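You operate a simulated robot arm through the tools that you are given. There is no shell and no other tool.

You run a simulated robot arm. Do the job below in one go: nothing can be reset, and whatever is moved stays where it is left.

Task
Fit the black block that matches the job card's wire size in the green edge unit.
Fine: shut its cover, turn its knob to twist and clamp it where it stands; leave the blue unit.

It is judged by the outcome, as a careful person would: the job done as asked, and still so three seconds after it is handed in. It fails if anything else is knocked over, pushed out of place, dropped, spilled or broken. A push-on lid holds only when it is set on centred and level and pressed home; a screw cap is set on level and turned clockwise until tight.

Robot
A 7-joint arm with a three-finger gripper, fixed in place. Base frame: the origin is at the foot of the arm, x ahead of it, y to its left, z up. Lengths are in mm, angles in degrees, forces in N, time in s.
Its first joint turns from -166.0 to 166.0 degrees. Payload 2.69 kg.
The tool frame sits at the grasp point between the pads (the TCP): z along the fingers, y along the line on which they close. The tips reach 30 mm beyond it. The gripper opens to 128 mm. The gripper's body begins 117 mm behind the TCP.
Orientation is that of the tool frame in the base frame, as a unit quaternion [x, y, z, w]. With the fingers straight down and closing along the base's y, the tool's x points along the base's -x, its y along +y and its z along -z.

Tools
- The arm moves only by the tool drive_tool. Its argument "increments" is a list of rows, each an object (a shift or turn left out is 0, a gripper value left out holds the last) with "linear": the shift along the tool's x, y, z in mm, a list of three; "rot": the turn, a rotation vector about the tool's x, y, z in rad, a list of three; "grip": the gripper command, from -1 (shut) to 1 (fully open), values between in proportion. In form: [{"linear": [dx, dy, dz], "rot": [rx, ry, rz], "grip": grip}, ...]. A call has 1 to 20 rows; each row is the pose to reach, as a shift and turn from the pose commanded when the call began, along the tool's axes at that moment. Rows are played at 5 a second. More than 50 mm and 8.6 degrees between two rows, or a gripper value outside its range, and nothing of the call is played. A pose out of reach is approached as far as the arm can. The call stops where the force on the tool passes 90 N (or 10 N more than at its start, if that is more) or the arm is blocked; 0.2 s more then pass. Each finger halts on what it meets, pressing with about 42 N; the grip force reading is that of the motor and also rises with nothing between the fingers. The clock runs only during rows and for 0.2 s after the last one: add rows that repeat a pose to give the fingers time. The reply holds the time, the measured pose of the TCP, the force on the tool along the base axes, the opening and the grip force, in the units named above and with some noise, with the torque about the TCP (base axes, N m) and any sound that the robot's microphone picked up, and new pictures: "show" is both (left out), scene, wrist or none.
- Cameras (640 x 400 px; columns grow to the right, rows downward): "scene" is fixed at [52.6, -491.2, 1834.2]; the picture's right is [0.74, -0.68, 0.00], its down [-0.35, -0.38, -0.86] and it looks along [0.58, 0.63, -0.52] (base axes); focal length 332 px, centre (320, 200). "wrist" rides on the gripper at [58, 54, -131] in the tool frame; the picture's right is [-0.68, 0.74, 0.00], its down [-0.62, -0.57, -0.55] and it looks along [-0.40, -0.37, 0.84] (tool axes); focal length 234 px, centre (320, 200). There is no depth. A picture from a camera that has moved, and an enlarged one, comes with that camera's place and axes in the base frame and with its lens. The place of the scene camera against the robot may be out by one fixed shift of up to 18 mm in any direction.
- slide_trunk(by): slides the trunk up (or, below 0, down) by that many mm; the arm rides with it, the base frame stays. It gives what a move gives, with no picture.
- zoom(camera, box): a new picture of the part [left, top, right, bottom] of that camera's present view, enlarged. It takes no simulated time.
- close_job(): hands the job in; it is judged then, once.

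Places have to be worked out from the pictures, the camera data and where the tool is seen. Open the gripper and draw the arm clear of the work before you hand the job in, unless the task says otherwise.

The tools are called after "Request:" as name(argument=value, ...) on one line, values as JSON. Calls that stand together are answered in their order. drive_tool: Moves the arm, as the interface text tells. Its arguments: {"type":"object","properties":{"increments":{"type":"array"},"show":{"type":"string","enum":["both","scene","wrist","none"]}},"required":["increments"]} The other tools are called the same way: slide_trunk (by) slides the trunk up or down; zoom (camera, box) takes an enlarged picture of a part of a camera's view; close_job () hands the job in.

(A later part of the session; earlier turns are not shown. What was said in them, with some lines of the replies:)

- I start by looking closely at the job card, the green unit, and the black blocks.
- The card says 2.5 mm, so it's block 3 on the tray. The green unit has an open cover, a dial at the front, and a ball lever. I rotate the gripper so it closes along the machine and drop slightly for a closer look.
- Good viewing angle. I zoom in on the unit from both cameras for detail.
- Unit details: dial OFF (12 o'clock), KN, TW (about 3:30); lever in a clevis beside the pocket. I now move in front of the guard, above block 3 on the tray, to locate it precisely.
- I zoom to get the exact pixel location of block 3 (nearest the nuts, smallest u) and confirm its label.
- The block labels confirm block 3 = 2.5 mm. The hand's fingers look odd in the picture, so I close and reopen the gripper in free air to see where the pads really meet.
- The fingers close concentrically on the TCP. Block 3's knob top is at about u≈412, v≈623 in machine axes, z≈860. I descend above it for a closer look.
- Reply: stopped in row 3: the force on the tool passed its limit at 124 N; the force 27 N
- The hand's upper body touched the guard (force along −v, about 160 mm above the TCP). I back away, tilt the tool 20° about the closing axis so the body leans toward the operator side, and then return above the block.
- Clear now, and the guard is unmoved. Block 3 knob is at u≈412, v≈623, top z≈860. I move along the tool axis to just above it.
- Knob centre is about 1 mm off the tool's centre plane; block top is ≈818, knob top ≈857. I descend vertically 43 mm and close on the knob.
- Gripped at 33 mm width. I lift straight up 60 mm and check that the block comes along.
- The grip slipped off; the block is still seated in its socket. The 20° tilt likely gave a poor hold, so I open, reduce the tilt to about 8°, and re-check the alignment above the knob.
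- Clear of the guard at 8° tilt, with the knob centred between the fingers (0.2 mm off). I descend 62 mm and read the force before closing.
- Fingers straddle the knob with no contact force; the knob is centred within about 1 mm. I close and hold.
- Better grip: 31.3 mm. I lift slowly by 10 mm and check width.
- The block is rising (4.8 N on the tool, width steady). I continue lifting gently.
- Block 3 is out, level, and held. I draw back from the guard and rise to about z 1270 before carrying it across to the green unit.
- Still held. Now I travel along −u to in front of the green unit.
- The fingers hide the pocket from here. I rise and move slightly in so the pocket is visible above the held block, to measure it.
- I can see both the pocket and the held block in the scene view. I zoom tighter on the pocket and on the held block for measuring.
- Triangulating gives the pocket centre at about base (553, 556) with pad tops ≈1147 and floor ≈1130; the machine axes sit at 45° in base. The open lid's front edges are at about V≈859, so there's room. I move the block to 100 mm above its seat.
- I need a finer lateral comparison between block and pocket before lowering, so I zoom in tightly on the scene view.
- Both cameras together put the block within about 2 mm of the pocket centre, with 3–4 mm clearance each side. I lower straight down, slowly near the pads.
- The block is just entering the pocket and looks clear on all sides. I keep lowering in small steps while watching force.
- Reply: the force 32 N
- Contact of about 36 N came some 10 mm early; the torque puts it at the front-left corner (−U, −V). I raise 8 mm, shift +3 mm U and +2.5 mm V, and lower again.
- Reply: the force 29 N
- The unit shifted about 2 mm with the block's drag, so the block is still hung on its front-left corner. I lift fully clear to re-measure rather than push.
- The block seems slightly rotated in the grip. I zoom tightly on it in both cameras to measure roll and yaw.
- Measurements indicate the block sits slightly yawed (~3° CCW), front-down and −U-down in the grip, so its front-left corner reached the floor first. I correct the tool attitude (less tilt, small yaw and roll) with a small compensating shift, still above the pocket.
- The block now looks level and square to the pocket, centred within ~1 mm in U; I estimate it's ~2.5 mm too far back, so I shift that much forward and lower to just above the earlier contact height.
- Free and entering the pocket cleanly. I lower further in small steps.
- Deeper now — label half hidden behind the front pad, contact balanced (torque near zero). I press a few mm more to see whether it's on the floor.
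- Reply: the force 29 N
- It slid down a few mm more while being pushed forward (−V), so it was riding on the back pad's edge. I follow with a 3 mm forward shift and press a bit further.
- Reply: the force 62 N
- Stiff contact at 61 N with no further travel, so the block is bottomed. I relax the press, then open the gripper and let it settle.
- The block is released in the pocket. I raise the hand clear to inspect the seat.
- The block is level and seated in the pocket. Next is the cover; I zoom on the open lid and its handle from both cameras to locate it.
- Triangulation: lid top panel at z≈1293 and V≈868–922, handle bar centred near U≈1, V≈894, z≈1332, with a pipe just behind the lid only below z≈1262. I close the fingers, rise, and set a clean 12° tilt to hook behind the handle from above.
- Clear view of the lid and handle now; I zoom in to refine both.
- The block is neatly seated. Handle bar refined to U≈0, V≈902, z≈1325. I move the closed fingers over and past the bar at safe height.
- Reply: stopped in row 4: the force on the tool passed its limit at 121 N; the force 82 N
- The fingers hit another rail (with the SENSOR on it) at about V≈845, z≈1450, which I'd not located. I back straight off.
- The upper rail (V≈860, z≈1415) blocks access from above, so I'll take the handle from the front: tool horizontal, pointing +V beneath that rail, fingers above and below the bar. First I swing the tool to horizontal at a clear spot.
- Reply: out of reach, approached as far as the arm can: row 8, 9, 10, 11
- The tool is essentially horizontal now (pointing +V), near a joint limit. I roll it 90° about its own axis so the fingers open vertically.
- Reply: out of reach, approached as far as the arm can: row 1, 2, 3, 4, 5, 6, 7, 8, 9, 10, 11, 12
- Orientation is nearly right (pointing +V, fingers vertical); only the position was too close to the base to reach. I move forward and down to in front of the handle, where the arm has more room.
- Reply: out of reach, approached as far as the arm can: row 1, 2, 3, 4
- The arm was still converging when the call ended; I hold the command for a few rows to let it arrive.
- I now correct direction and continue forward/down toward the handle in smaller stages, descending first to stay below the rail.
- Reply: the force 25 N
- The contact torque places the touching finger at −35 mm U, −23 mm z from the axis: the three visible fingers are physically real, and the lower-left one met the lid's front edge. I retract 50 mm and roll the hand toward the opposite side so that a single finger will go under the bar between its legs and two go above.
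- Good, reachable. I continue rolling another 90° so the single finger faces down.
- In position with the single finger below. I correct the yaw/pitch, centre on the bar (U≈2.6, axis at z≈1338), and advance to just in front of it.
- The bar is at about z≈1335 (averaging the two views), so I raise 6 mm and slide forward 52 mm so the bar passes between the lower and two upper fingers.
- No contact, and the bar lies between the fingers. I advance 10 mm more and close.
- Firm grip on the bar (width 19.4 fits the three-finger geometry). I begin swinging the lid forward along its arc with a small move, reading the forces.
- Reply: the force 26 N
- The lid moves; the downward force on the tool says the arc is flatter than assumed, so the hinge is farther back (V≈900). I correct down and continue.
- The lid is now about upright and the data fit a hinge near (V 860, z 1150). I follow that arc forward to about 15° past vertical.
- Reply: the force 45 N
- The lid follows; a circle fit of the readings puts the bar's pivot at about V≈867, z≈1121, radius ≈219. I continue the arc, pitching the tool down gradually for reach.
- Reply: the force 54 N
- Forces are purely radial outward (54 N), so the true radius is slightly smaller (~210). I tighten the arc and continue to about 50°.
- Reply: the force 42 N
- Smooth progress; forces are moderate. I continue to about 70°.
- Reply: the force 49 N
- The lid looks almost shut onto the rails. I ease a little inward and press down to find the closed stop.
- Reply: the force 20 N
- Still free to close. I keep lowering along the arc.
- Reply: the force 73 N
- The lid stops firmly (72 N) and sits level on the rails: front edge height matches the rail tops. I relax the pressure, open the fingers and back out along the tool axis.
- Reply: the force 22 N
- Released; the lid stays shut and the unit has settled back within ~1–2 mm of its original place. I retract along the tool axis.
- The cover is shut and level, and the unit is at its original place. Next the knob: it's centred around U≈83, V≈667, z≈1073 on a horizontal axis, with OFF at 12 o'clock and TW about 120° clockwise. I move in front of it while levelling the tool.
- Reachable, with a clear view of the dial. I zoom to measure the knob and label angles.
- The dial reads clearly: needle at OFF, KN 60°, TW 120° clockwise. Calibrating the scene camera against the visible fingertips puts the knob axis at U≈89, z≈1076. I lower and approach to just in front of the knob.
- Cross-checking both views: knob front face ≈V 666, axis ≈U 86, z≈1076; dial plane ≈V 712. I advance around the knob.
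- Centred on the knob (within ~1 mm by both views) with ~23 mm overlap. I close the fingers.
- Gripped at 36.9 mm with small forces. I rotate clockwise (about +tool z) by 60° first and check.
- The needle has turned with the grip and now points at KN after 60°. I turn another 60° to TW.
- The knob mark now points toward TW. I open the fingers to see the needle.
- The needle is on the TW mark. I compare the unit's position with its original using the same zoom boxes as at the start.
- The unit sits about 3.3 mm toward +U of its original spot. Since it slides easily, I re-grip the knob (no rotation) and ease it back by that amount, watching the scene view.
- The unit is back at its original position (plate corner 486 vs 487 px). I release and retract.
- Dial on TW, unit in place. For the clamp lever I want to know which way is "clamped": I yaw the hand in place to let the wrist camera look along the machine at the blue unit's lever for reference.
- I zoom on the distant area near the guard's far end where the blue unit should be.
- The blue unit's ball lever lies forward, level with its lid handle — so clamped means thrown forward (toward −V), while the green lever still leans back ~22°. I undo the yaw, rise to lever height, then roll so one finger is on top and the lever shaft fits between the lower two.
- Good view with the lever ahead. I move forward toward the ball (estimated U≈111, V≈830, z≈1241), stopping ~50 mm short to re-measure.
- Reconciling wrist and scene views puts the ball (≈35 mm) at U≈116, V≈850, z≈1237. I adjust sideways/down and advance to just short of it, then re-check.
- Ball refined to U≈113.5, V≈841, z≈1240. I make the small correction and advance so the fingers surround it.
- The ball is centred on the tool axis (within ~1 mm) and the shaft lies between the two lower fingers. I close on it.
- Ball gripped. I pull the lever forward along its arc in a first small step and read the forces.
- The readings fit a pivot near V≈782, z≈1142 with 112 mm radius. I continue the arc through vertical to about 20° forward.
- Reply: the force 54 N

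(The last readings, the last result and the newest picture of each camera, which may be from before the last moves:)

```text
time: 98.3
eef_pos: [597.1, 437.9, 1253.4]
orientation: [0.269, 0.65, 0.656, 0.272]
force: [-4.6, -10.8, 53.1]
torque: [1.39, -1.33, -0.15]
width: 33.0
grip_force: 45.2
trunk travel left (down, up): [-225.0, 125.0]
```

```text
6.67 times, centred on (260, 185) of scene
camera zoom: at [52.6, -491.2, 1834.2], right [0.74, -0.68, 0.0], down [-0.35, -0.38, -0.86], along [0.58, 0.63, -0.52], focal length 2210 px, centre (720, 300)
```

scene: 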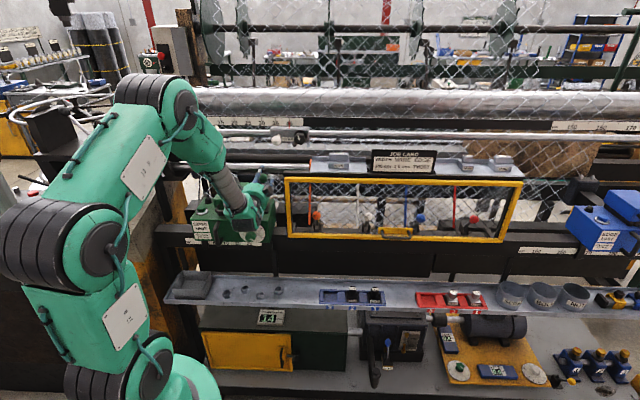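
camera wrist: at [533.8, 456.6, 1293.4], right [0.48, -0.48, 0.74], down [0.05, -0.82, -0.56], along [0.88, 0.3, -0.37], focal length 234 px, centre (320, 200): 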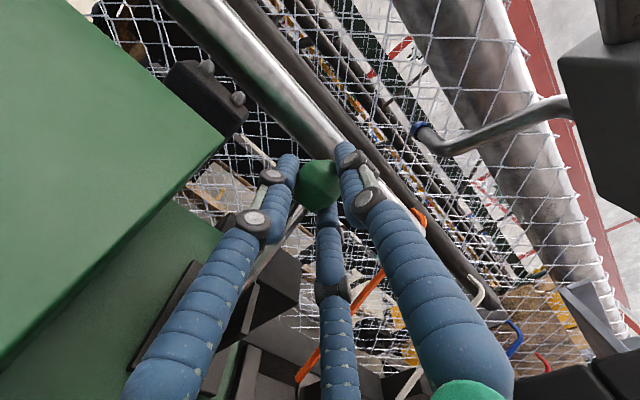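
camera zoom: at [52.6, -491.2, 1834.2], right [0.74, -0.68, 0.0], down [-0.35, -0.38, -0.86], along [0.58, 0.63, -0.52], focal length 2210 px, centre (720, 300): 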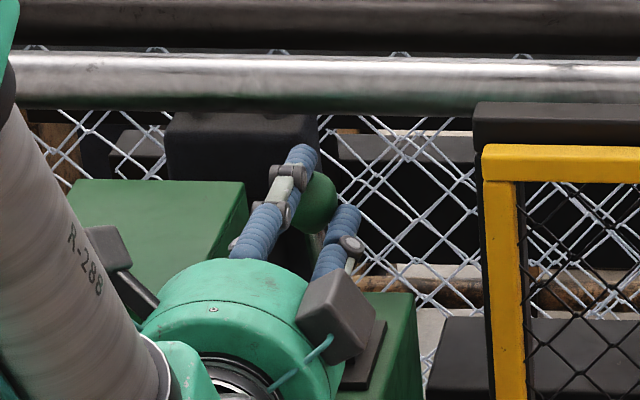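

The ball has slipped toward the fingertips (force applied ~36 mm ahead of the TCP). I relax, open slightly, advance to re-envelop the ball, and look before re-gripping.

Request:
drive_tool(increments=[{"linear": [0, 4, 0], "grip": -1}, {"linear": [0, 4, 0], "grip": 0.0}, {"linear": [0, 4, 0], "grip": 0.0}, {"linear": [0, 4, 0], "grip": 0.0}])

Request:
zoom(camera="wrist", box=[260, 80, 400, 220])

Request:
zoom(camera="scene", box=[225, 155, 295, 215])

```text
time: 99.3
eef_pos: [599.2, 439.6, 1250.6]
orientation: [0.271, 0.654, 0.652, 0.271]
force: [0.8, -0.1, 0.5]
torque: [0.04, -0.02, 0.06]
width: 63.9
grip_force: 0.1
trunk travel left (down, up): [-225.0, 125.0]
camera wrist: at [465.3, 389.4, 1305.2], right [0.48, -0.48, 0.74], down [0.05, -0.82, -0.56], along [0.88, 0.3, -0.37], focal length 234 px, centre (320, 200)
```

scene: 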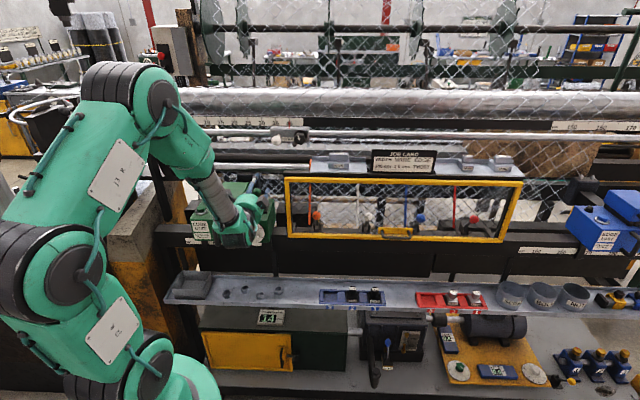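
wrist: 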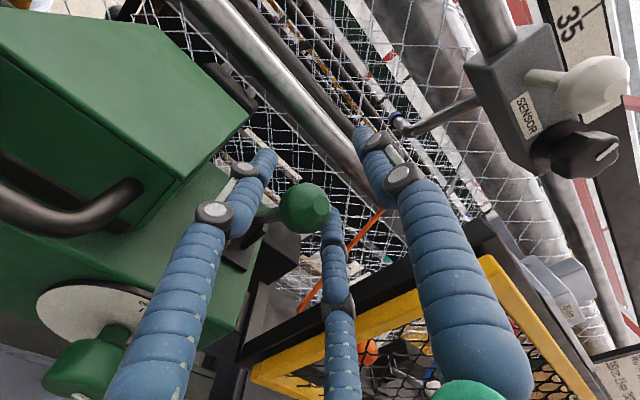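

```text
2.86 times, centred on (330, 150) of wrist
camera zoom: at [465.3, 389.4, 1305.2], right [0.48, -0.48, 0.74], down [0.05, -0.82, -0.56], along [0.88, 0.3, -0.37], focal length 669 px, centre (291, 343)
```

zoom: 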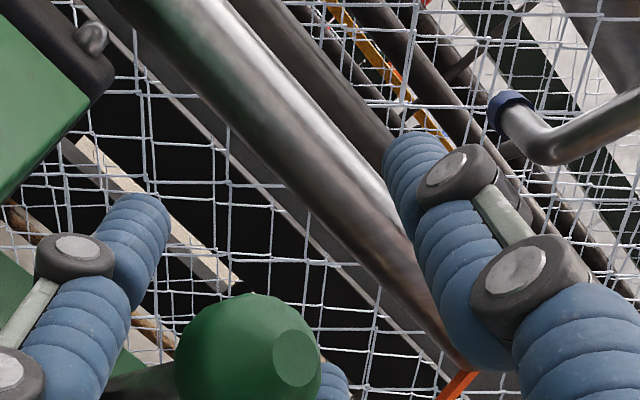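

```text
6.67 times, centred on (260, 185) of scene
camera zoom: at [52.6, -491.2, 1834.2], right [0.74, -0.68, 0.0], down [-0.35, -0.38, -0.86], along [0.58, 0.63, -0.52], focal length 2210 px, centre (720, 300)
```

zoom: 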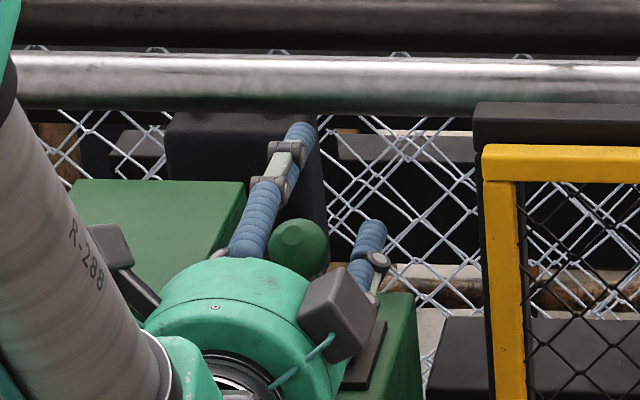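

The lever has swung forward past vertical: the ball is now at about V≈732, z≈1238 (~28° forward), while the blue unit's lies around 45° forward. I re-centre on the ball, grip it again, and pull on toward its stop.

Request:
drive_tool(increments=[{"linear": [1, -6, -5], "grip": 0.0}, {"linear": [1, -12, -9.5], "grip": 0.0}, {"linear": [1, -12, -9.5], "grip": 0.0}])

Request:
zoom(camera="wrist", box=[260, 80, 400, 220])

Request:
zoom(camera="scene", box=[225, 155, 295, 215])

```text
time: 100.2
eef_pos: [592.6, 434.2, 1240.3]
orientation: [0.27, 0.654, 0.653, 0.27]
force: [-0.8, 0.7, 0.3]
torque: [-0.01, -0.03, 0.03]
width: 64.0
grip_force: 0.0
trunk travel left (down, up): [-225.0, 125.0]
camera wrist: at [458.5, 383.5, 1294.0], right [0.48, -0.48, 0.74], down [0.05, -0.82, -0.56], along [0.88, 0.3, -0.37], focal length 234 px, centre (320, 200)
```

scene: 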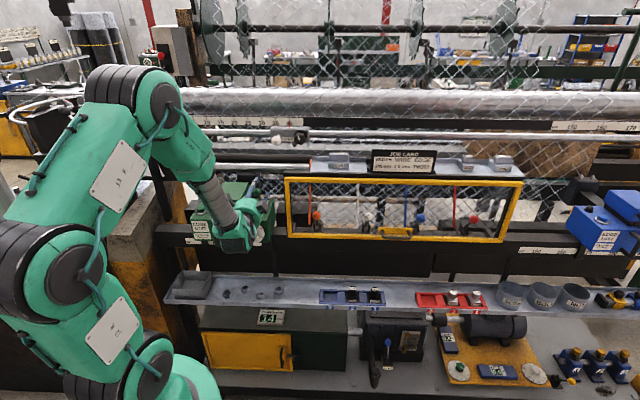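
wrist: 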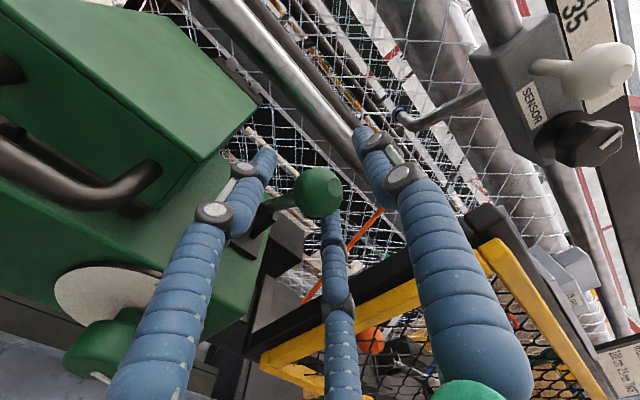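

```text
2.86 times, centred on (330, 150) of wrist
camera zoom: at [458.5, 383.5, 1294.0], right [0.48, -0.48, 0.74], down [0.05, -0.82, -0.56], along [0.88, 0.3, -0.37], focal length 669 px, centre (291, 343)
```

zoom: 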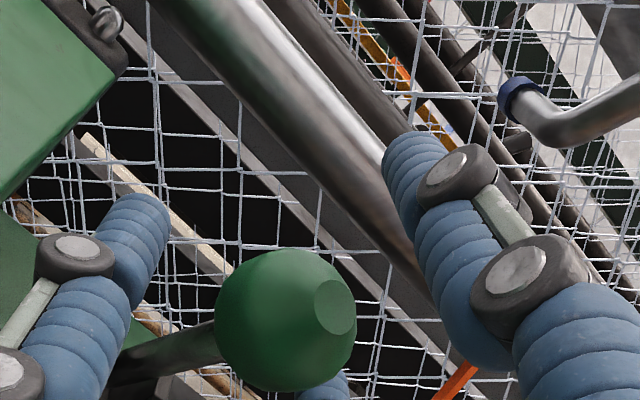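

```text
6.67 times, centred on (260, 185) of scene
camera zoom: at [52.6, -491.2, 1834.2], right [0.74, -0.68, 0.0], down [-0.35, -0.38, -0.86], along [0.58, 0.63, -0.52], focal length 2210 px, centre (720, 300)
```

zoom: 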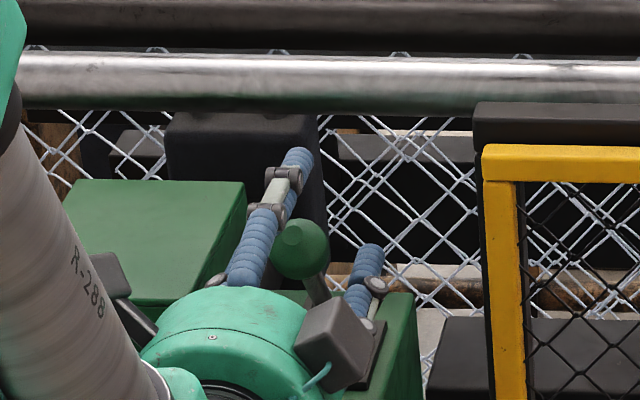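

Aligned with the ball. I go 5 mm deeper, close, and pull along the arc to ~39°, reading the resistance.

Request:
drive_tool(increments=[{"linear": [0, -2, 5], "grip": 0.0}, {"linear": [0, -2, 5], "grip": -1}, {"linear": [0, -2, 5], "grip": -1}, {"linear": [0, -2, 5], "grip": -1}, {"linear": [0, -2, 5], "grip": -1}, {"linear": [0, -5, -1], "grip": -1}, {"linear": [0, -7.6, -4.6], "grip": -1}, {"linear": [0, -11, -9], "grip": -1}, {"linear": [0, -14.1, -13.7], "grip": -1}, {"linear": [0, -14.1, -13.7], "grip": -1}], show="none")

Request:
zoom(camera="scene", box=[225, 155, 295, 215])

Request:
zoom(camera="wrist", box=[200, 80, 400, 260])

```text
time: 102.3
eef_pos: [585.1, 426.8, 1237.4]
orientation: [0.266, 0.646, 0.66, 0.275]
force: [23.1, 25.9, 80.1]
torque: [-0.05, 0.04, 0.0]
width: 32.4
grip_force: 45.0
trunk travel left (down, up): [-225.0, 125.0]
```

```text
6.67 times, centred on (260, 185) of scene
camera zoom: at [52.6, -491.2, 1834.2], right [0.74, -0.68, 0.0], down [-0.35, -0.38, -0.86], along [0.58, 0.63, -0.52], focal length 2210 px, centre (720, 300)
```

zoom: 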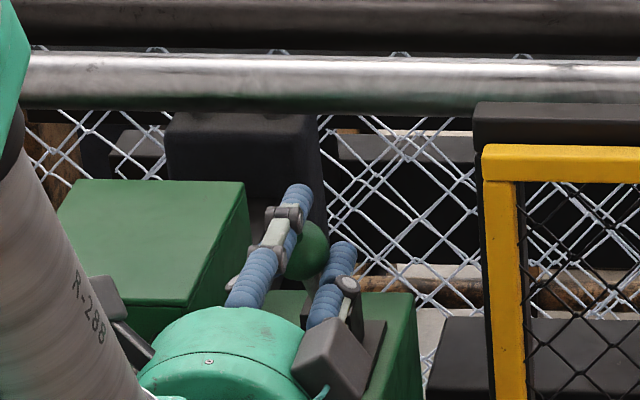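

```text
2.22 times, centred on (300, 170) of wrist
camera zoom: at [450.7, 375.1, 1288.5], right [0.46, -0.49, 0.74], down [0.06, -0.82, -0.57], along [0.88, 0.31, -0.35], focal length 520 px, centre (364, 267)
```

zoom: 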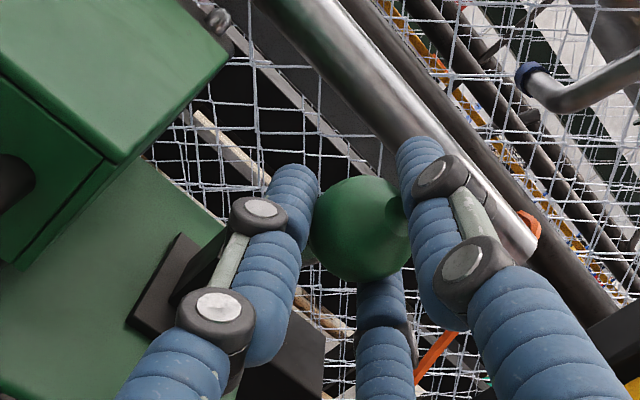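

The lever is against a firm stop at about 28–30° forward (≈67 N tangential, no further motion) — mirrored from its open position. I relax, open, and back away to inspect.

Request:
drive_tool(increments=[{"linear": [0, 6, 9], "grip": -1}, {"linear": [0, 12, 18], "grip": -1}, {"linear": [0, 12, 18], "grip": 0.0}, {"linear": [0, 12, 18], "grip": 0.0}, {"linear": [0, 12, 18], "grip": 0.0}, {"linear": [0, 12, -10], "grip": 0.0}, {"linear": [0, 12, -50], "grip": 0.0}, {"linear": [0, 12, -90], "grip": 0.0}, {"linear": [0, 12, -90], "grip": 0.0}])

Request:
zoom(camera="scene", box=[225, 155, 295, 215])

Request:
zoom(camera="wrist", box=[160, 60, 360, 240])

Request:
zoom(camera="scene", box=[222, 186, 258, 222])

```text
time: 104.3
eef_pos: [515.9, 358.7, 1235.9]
orientation: [0.269, 0.653, 0.653, 0.271]
force: [-0.3, -0.4, 0.5]
torque: [-0.02, 0.05, -0.01]
width: 63.8
grip_force: 0.0
trunk travel left (down, up): [-225.0, 125.0]
camera wrist: at [383.2, 309.1, 1290.3], right [0.48, -0.48, 0.74], down [0.05, -0.82, -0.56], along [0.88, 0.3, -0.37], focal length 234 px, centre (320, 200)
```

scene: 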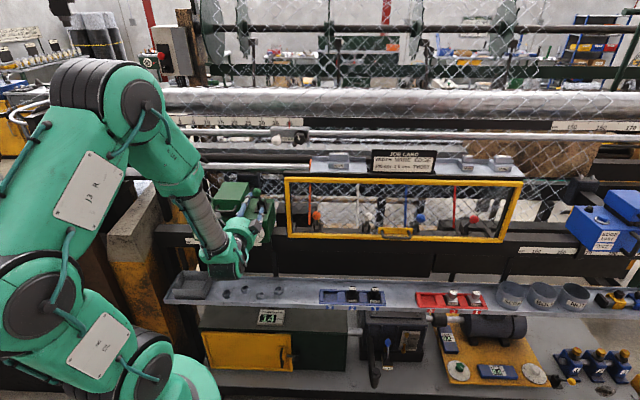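
wrist: 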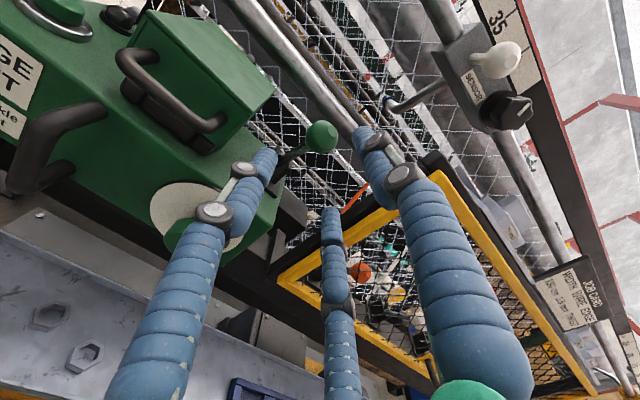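

```text
6.67 times, centred on (260, 185) of scene
camera zoom: at [52.6, -491.2, 1834.2], right [0.74, -0.68, 0.0], down [-0.35, -0.38, -0.86], along [0.58, 0.63, -0.52], focal length 2210 px, centre (720, 300)
```

zoom: 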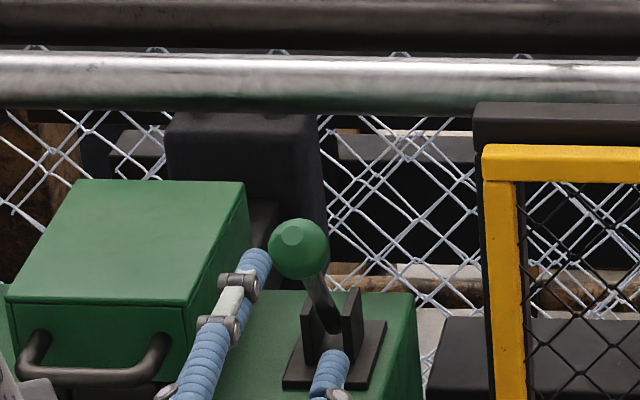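

```text
2.22 times, centred on (260, 150) of wrist
camera zoom: at [383.2, 309.1, 1290.3], right [0.48, -0.48, 0.74], down [0.05, -0.82, -0.56], along [0.88, 0.3, -0.37], focal length 520 px, centre (453, 311)
```

zoom: 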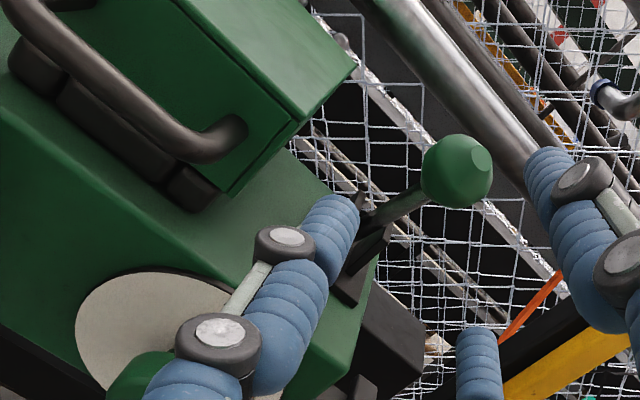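

```text
11.11 times, centred on (240, 204) of scene
camera zoom: at [52.6, -491.2, 1834.2], right [0.74, -0.68, 0.0], down [-0.35, -0.38, -0.86], along [0.58, 0.63, -0.52], focal length 3684 px, centre (1209, 156)
```

zoom: 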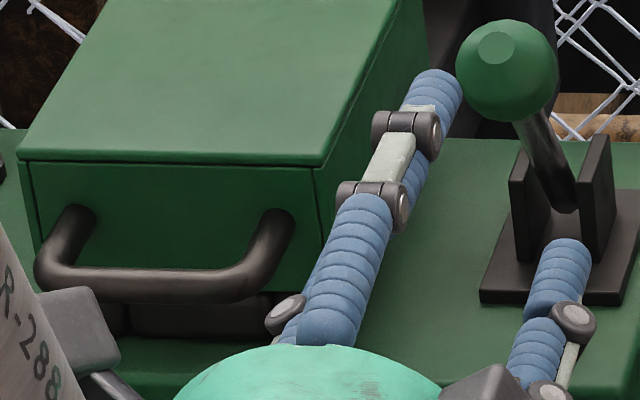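

Lever is thrown forward and stays; the cover and unit look right (unit ≈2–3 mm from its start). I retract and yaw the hand to compare against the blue unit's lever once more from a better angle.

Request:
drive_tool(increments=[{"linear": [0, 5, -40], "grip": 0.0}, {"linear": [-20, 10, -80]}, {"linear": [-50, 15, -115]}, {"linear": [-80, 15, -115], "rot": [0, -0.13, 0]}, {"linear": [-110, 15, -115], "rot": [0, -0.26, 0]}, {"linear": [-140, 15, -115], "rot": [0, -0.39, 0]}, {"linear": [-170, 15, -115], "rot": [0, -0.52, 0]}, {"linear": [-200, 15, -115], "rot": [0, -0.65, 0]}, {"linear": [-230, 15, -115], "rot": [0, -0.78, 0]}, {"linear": [-230, 15, -115], "rot": [0, -0.78, 0]}])

```text
time: 106.5
eef_pos: [601.3, 113.8, 1251.1]
orientation: [0.499, 0.502, 0.501, 0.498]
force: [0.8, -0.2, 0.2]
torque: [-0.04, 0.0, 0.01]
width: 63.8
grip_force: 0.0
trunk travel left (down, up): [-225.0, 125.0]
camera wrist: at [470.4, 172.3, 1305.3], right [0.0, -0.68, 0.74], down [-0.55, -0.62, -0.56], along [0.84, -0.4, -0.37], focal length 234 px, centre (320, 200)
```

scene: 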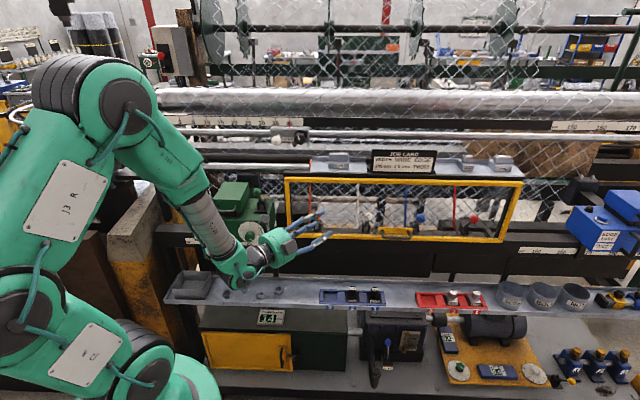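
wrist: 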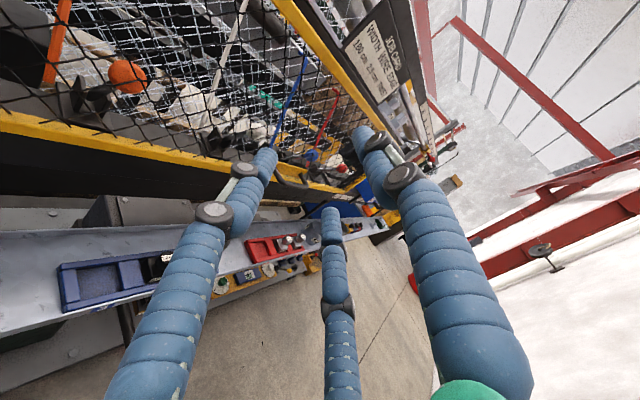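

Request:
zoom(camera="wrist", box=[310, 150, 400, 230])

Request:
zoom(camera="scene", box=[180, 140, 300, 260])

Request:
zoom(camera="scene", box=[222, 170, 292, 250])

```text
5.00 times, centred on (355, 190) of wrist
camera zoom: at [470.4, 172.3, 1305.3], right [0.0, -0.68, 0.74], down [-0.55, -0.62, -0.56], along [0.84, -0.4, -0.37], focal length 1171 px, centre (145, 250)
```

zoom: 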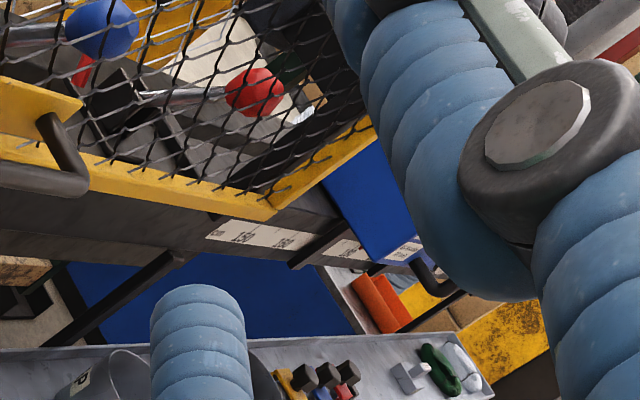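

```text
3.33 times, centred on (240, 200) of scene
camera zoom: at [52.6, -491.2, 1834.2], right [0.74, -0.68, 0.0], down [-0.35, -0.38, -0.86], along [0.58, 0.63, -0.52], focal length 1105 px, centre (587, 200)
```

zoom: 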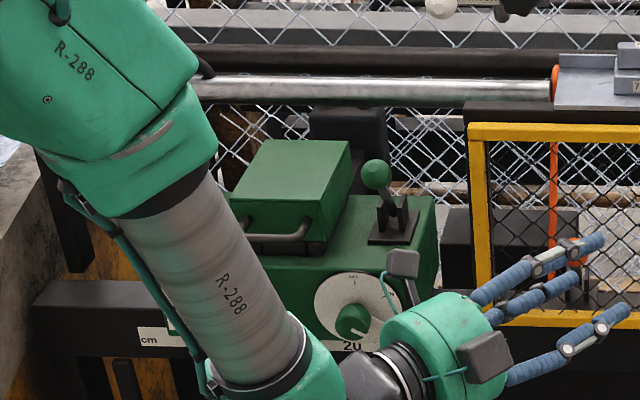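

```text
5.00 times, centred on (257, 210) of scene
camera zoom: at [52.6, -491.2, 1834.2], right [0.74, -0.68, 0.0], down [-0.35, -0.38, -0.86], along [0.58, 0.63, -0.52], focal length 1658 px, centre (635, 150)
```

zoom: 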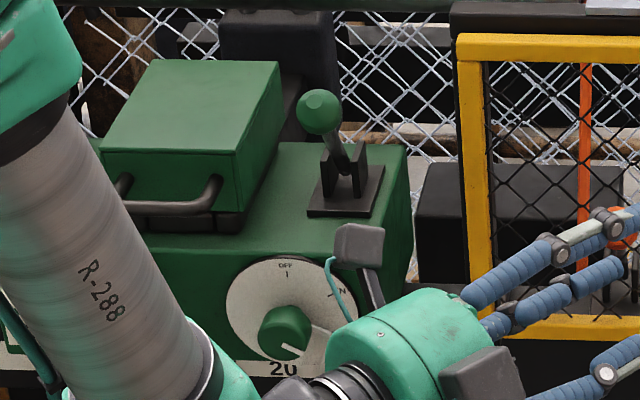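

A finger hides the blue unit; I yaw a bit more to bring it into the clear.

Request:
drive_tool(increments=[{"linear": [0, 0, -10], "rot": [0, -0.1, 0]}, {"linear": [0, 0, -20], "rot": [0, -0.2, 0]}, {"linear": [0, 0, -20], "rot": [0, -0.3, 0]}, {"linear": [0, 0, -20], "rot": [0, -0.3, 0]}], show="wrist")

Request:
zoom(camera="wrist", box=[280, 80, 380, 160])

```text
time: 107.5
eef_pos: [580.8, 114.4, 1250.9]
orientation: [0.568, 0.421, 0.42, 0.569]
force: [-0.8, -0.3, 0.7]
torque: [0.01, -0.03, -0.04]
width: 64.1
grip_force: 0.0
trunk travel left (down, up): [-225.0, 125.0]
camera wrist: at [471.5, 209.8, 1305.3], right [-0.2, -0.65, 0.74], down [-0.7, -0.43, -0.56], along [0.68, -0.63, -0.37], focal length 234 px, centre (320, 200)
```

wrist: 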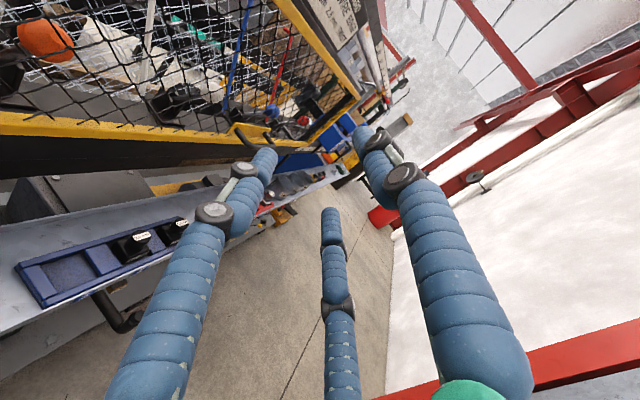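

```text
5.00 times, centred on (330, 120) of wrist
camera zoom: at [471.5, 209.8, 1305.3], right [-0.2, -0.65, 0.74], down [-0.7, -0.43, -0.56], along [0.68, -0.63, -0.37], focal length 1171 px, centre (270, 600)
```

zoom: 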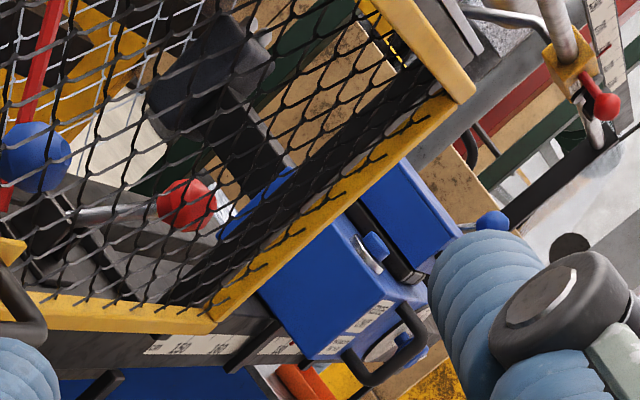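

Request:
zoom(camera="wrist", box=[335, 105, 375, 140])

```text
11.43 times, centred on (355, 122) of wrist
camera zoom: at [471.5, 209.8, 1305.3], right [-0.2, -0.65, 0.74], down [-0.7, -0.43, -0.56], along [0.68, -0.63, -0.37], focal length 2676 px, centre (-80, 1086)
```

zoom: 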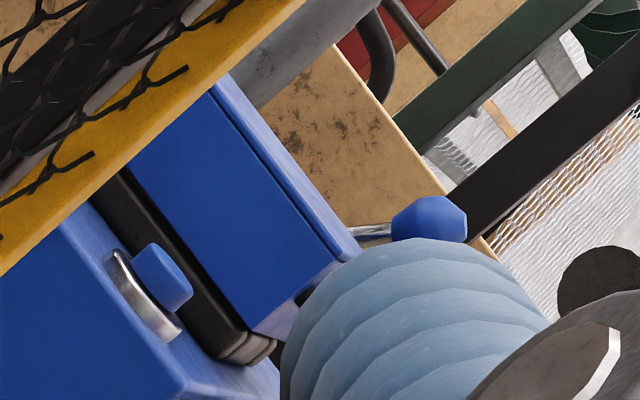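

The blue lever's ball height (~1237) matches the green one's now, confirming the same clamped position. I open the gripper fully, draw farther back, and do a last check of the whole unit.

Request:
drive_tool(increments=[{"linear": [0, 10, -30], "grip": 1.0}, {"linear": [0, 20, -60], "grip": 1.0}, {"linear": [0, 30, -80], "grip": 1.0}, {"linear": [0, 30, -80], "grip": 1.0}])

Request:
zoom(camera="scene", box=[180, 140, 300, 260])

Request:
zoom(camera="scene", box=[280, 140, 540, 320])

Request:
zoom(camera="scene", box=[225, 205, 285, 255])

```text
time: 108.5
eef_pos: [502.0, 137.8, 1281.5]
orientation: [0.568, 0.421, 0.421, 0.569]
force: [-1.4, 0.7, 0.0]
torque: [0.0, 0.05, 0.02]
width: 128.1
grip_force: 0.1
trunk travel left (down, up): [-225.0, 125.0]
camera wrist: at [394.0, 232.2, 1335.9], right [-0.2, -0.65, 0.74], down [-0.7, -0.43, -0.56], along [0.68, -0.63, -0.37], focal length 234 px, centre (320, 200)
```

scene: 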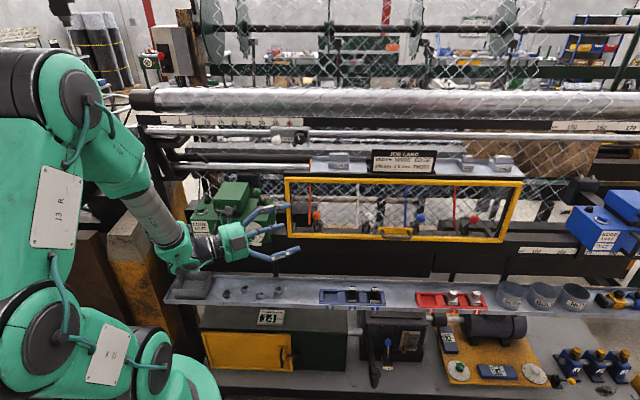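
wrist: 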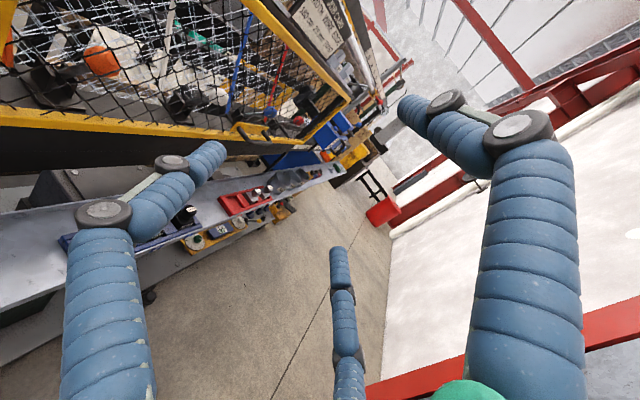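

```text
3.33 times, centred on (240, 200) of scene
camera zoom: at [52.6, -491.2, 1834.2], right [0.74, -0.68, 0.0], down [-0.35, -0.38, -0.86], along [0.58, 0.63, -0.52], focal length 1105 px, centre (587, 200)
```

zoom: 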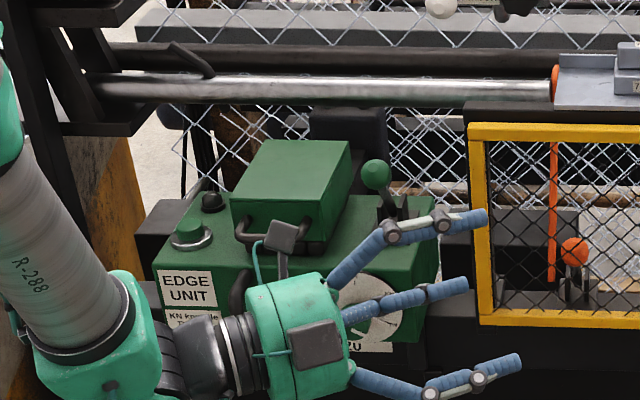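

```text
2.22 times, centred on (410, 230) of scene
camera zoom: at [52.6, -491.2, 1834.2], right [0.74, -0.68, 0.0], down [-0.35, -0.38, -0.86], along [0.58, 0.63, -0.52], focal length 737 px, centre (120, 133)
```

zoom: 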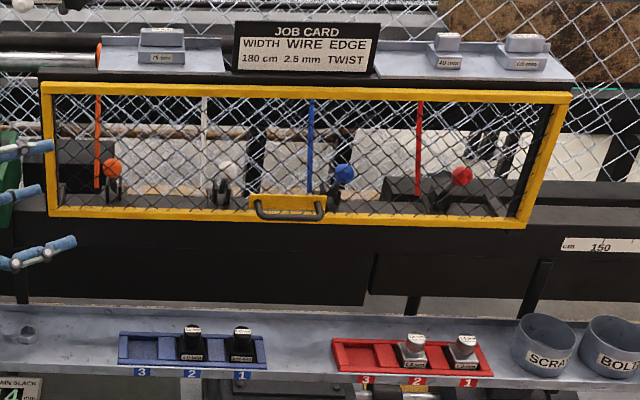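

```text
8.00 times, centred on (255, 230) of scene
camera zoom: at [52.6, -491.2, 1834.2], right [0.74, -0.68, 0.0], down [-0.35, -0.38, -0.86], along [0.58, 0.63, -0.52], focal length 2652 px, centre (840, -40)
```

zoom: 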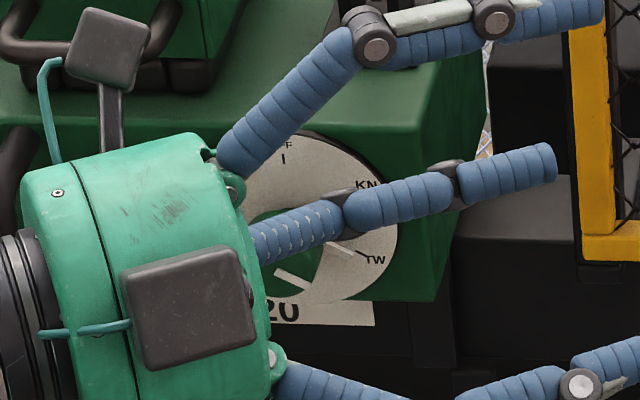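

Request:
zoom(camera="scene", box=[185, 190, 285, 255])

Request:
zoom(camera="scene", box=[222, 186, 258, 222])

```text
6.15 times, centred on (235, 222) of scene
camera zoom: at [52.6, -491.2, 1834.2], right [0.74, -0.68, 0.0], down [-0.35, -0.38, -0.86], along [0.58, 0.63, -0.52], focal length 2040 px, centre (843, 62)
```

zoom: 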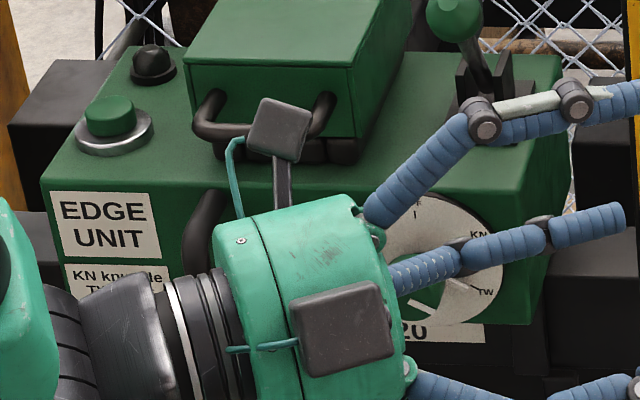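

```text
11.11 times, centred on (240, 204) of scene
camera zoom: at [52.6, -491.2, 1834.2], right [0.74, -0.68, 0.0], down [-0.35, -0.38, -0.86], along [0.58, 0.63, -0.52], focal length 3684 px, centre (1209, 156)
```

zoom: 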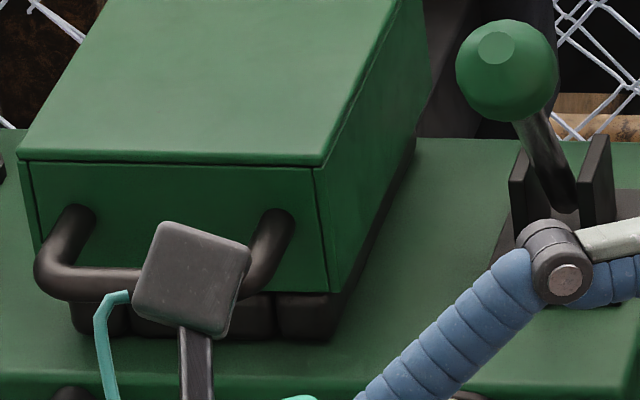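

The 2.5 mm block is in the green unit and its cover is shut and level. The knob is on TW and the clamp lever is forward against its stop. The unit is about 2 mm from where it started. The other blocks, the guard and the blue unit look as they did at the start. The gripper is open and the arm is clear, so I hand the job in.

Request:
close_job()

```text
The job is handed in.
```

I handed the job in with the green edge unit set up as the card asks. The verdict hasn't come back.

- **Block:** the 2.5 mm block (position 3 on the tray) is in the green unit's pocket. It sits level and is pressed down against a firm stop.
- **Cover:** it is shut and rests level on the rails.
- **Knob:** I turned it from OFF to TW, and the needle is on the TW mark.
- **Clamp:** the lever is thrown forward until it stopped hard. The lever on the blue unit appears to sit the same way. I did not push the unit sideways afterwards to test that the clamp holds.

**Position:** the unit slid a few millimetres while I was working on it. It is now clamped about 2 mm from where it started.

**Collisions:** the arm touched the yellow guard once and the rail carrying the sensor once, both hard enough to stop the motion (about 120 N). Neither looks moved or damaged in the pictures.

The blue unit was not touched, and the other blocks are still in their sockets. The gripper is open and the arm is clear of the work.
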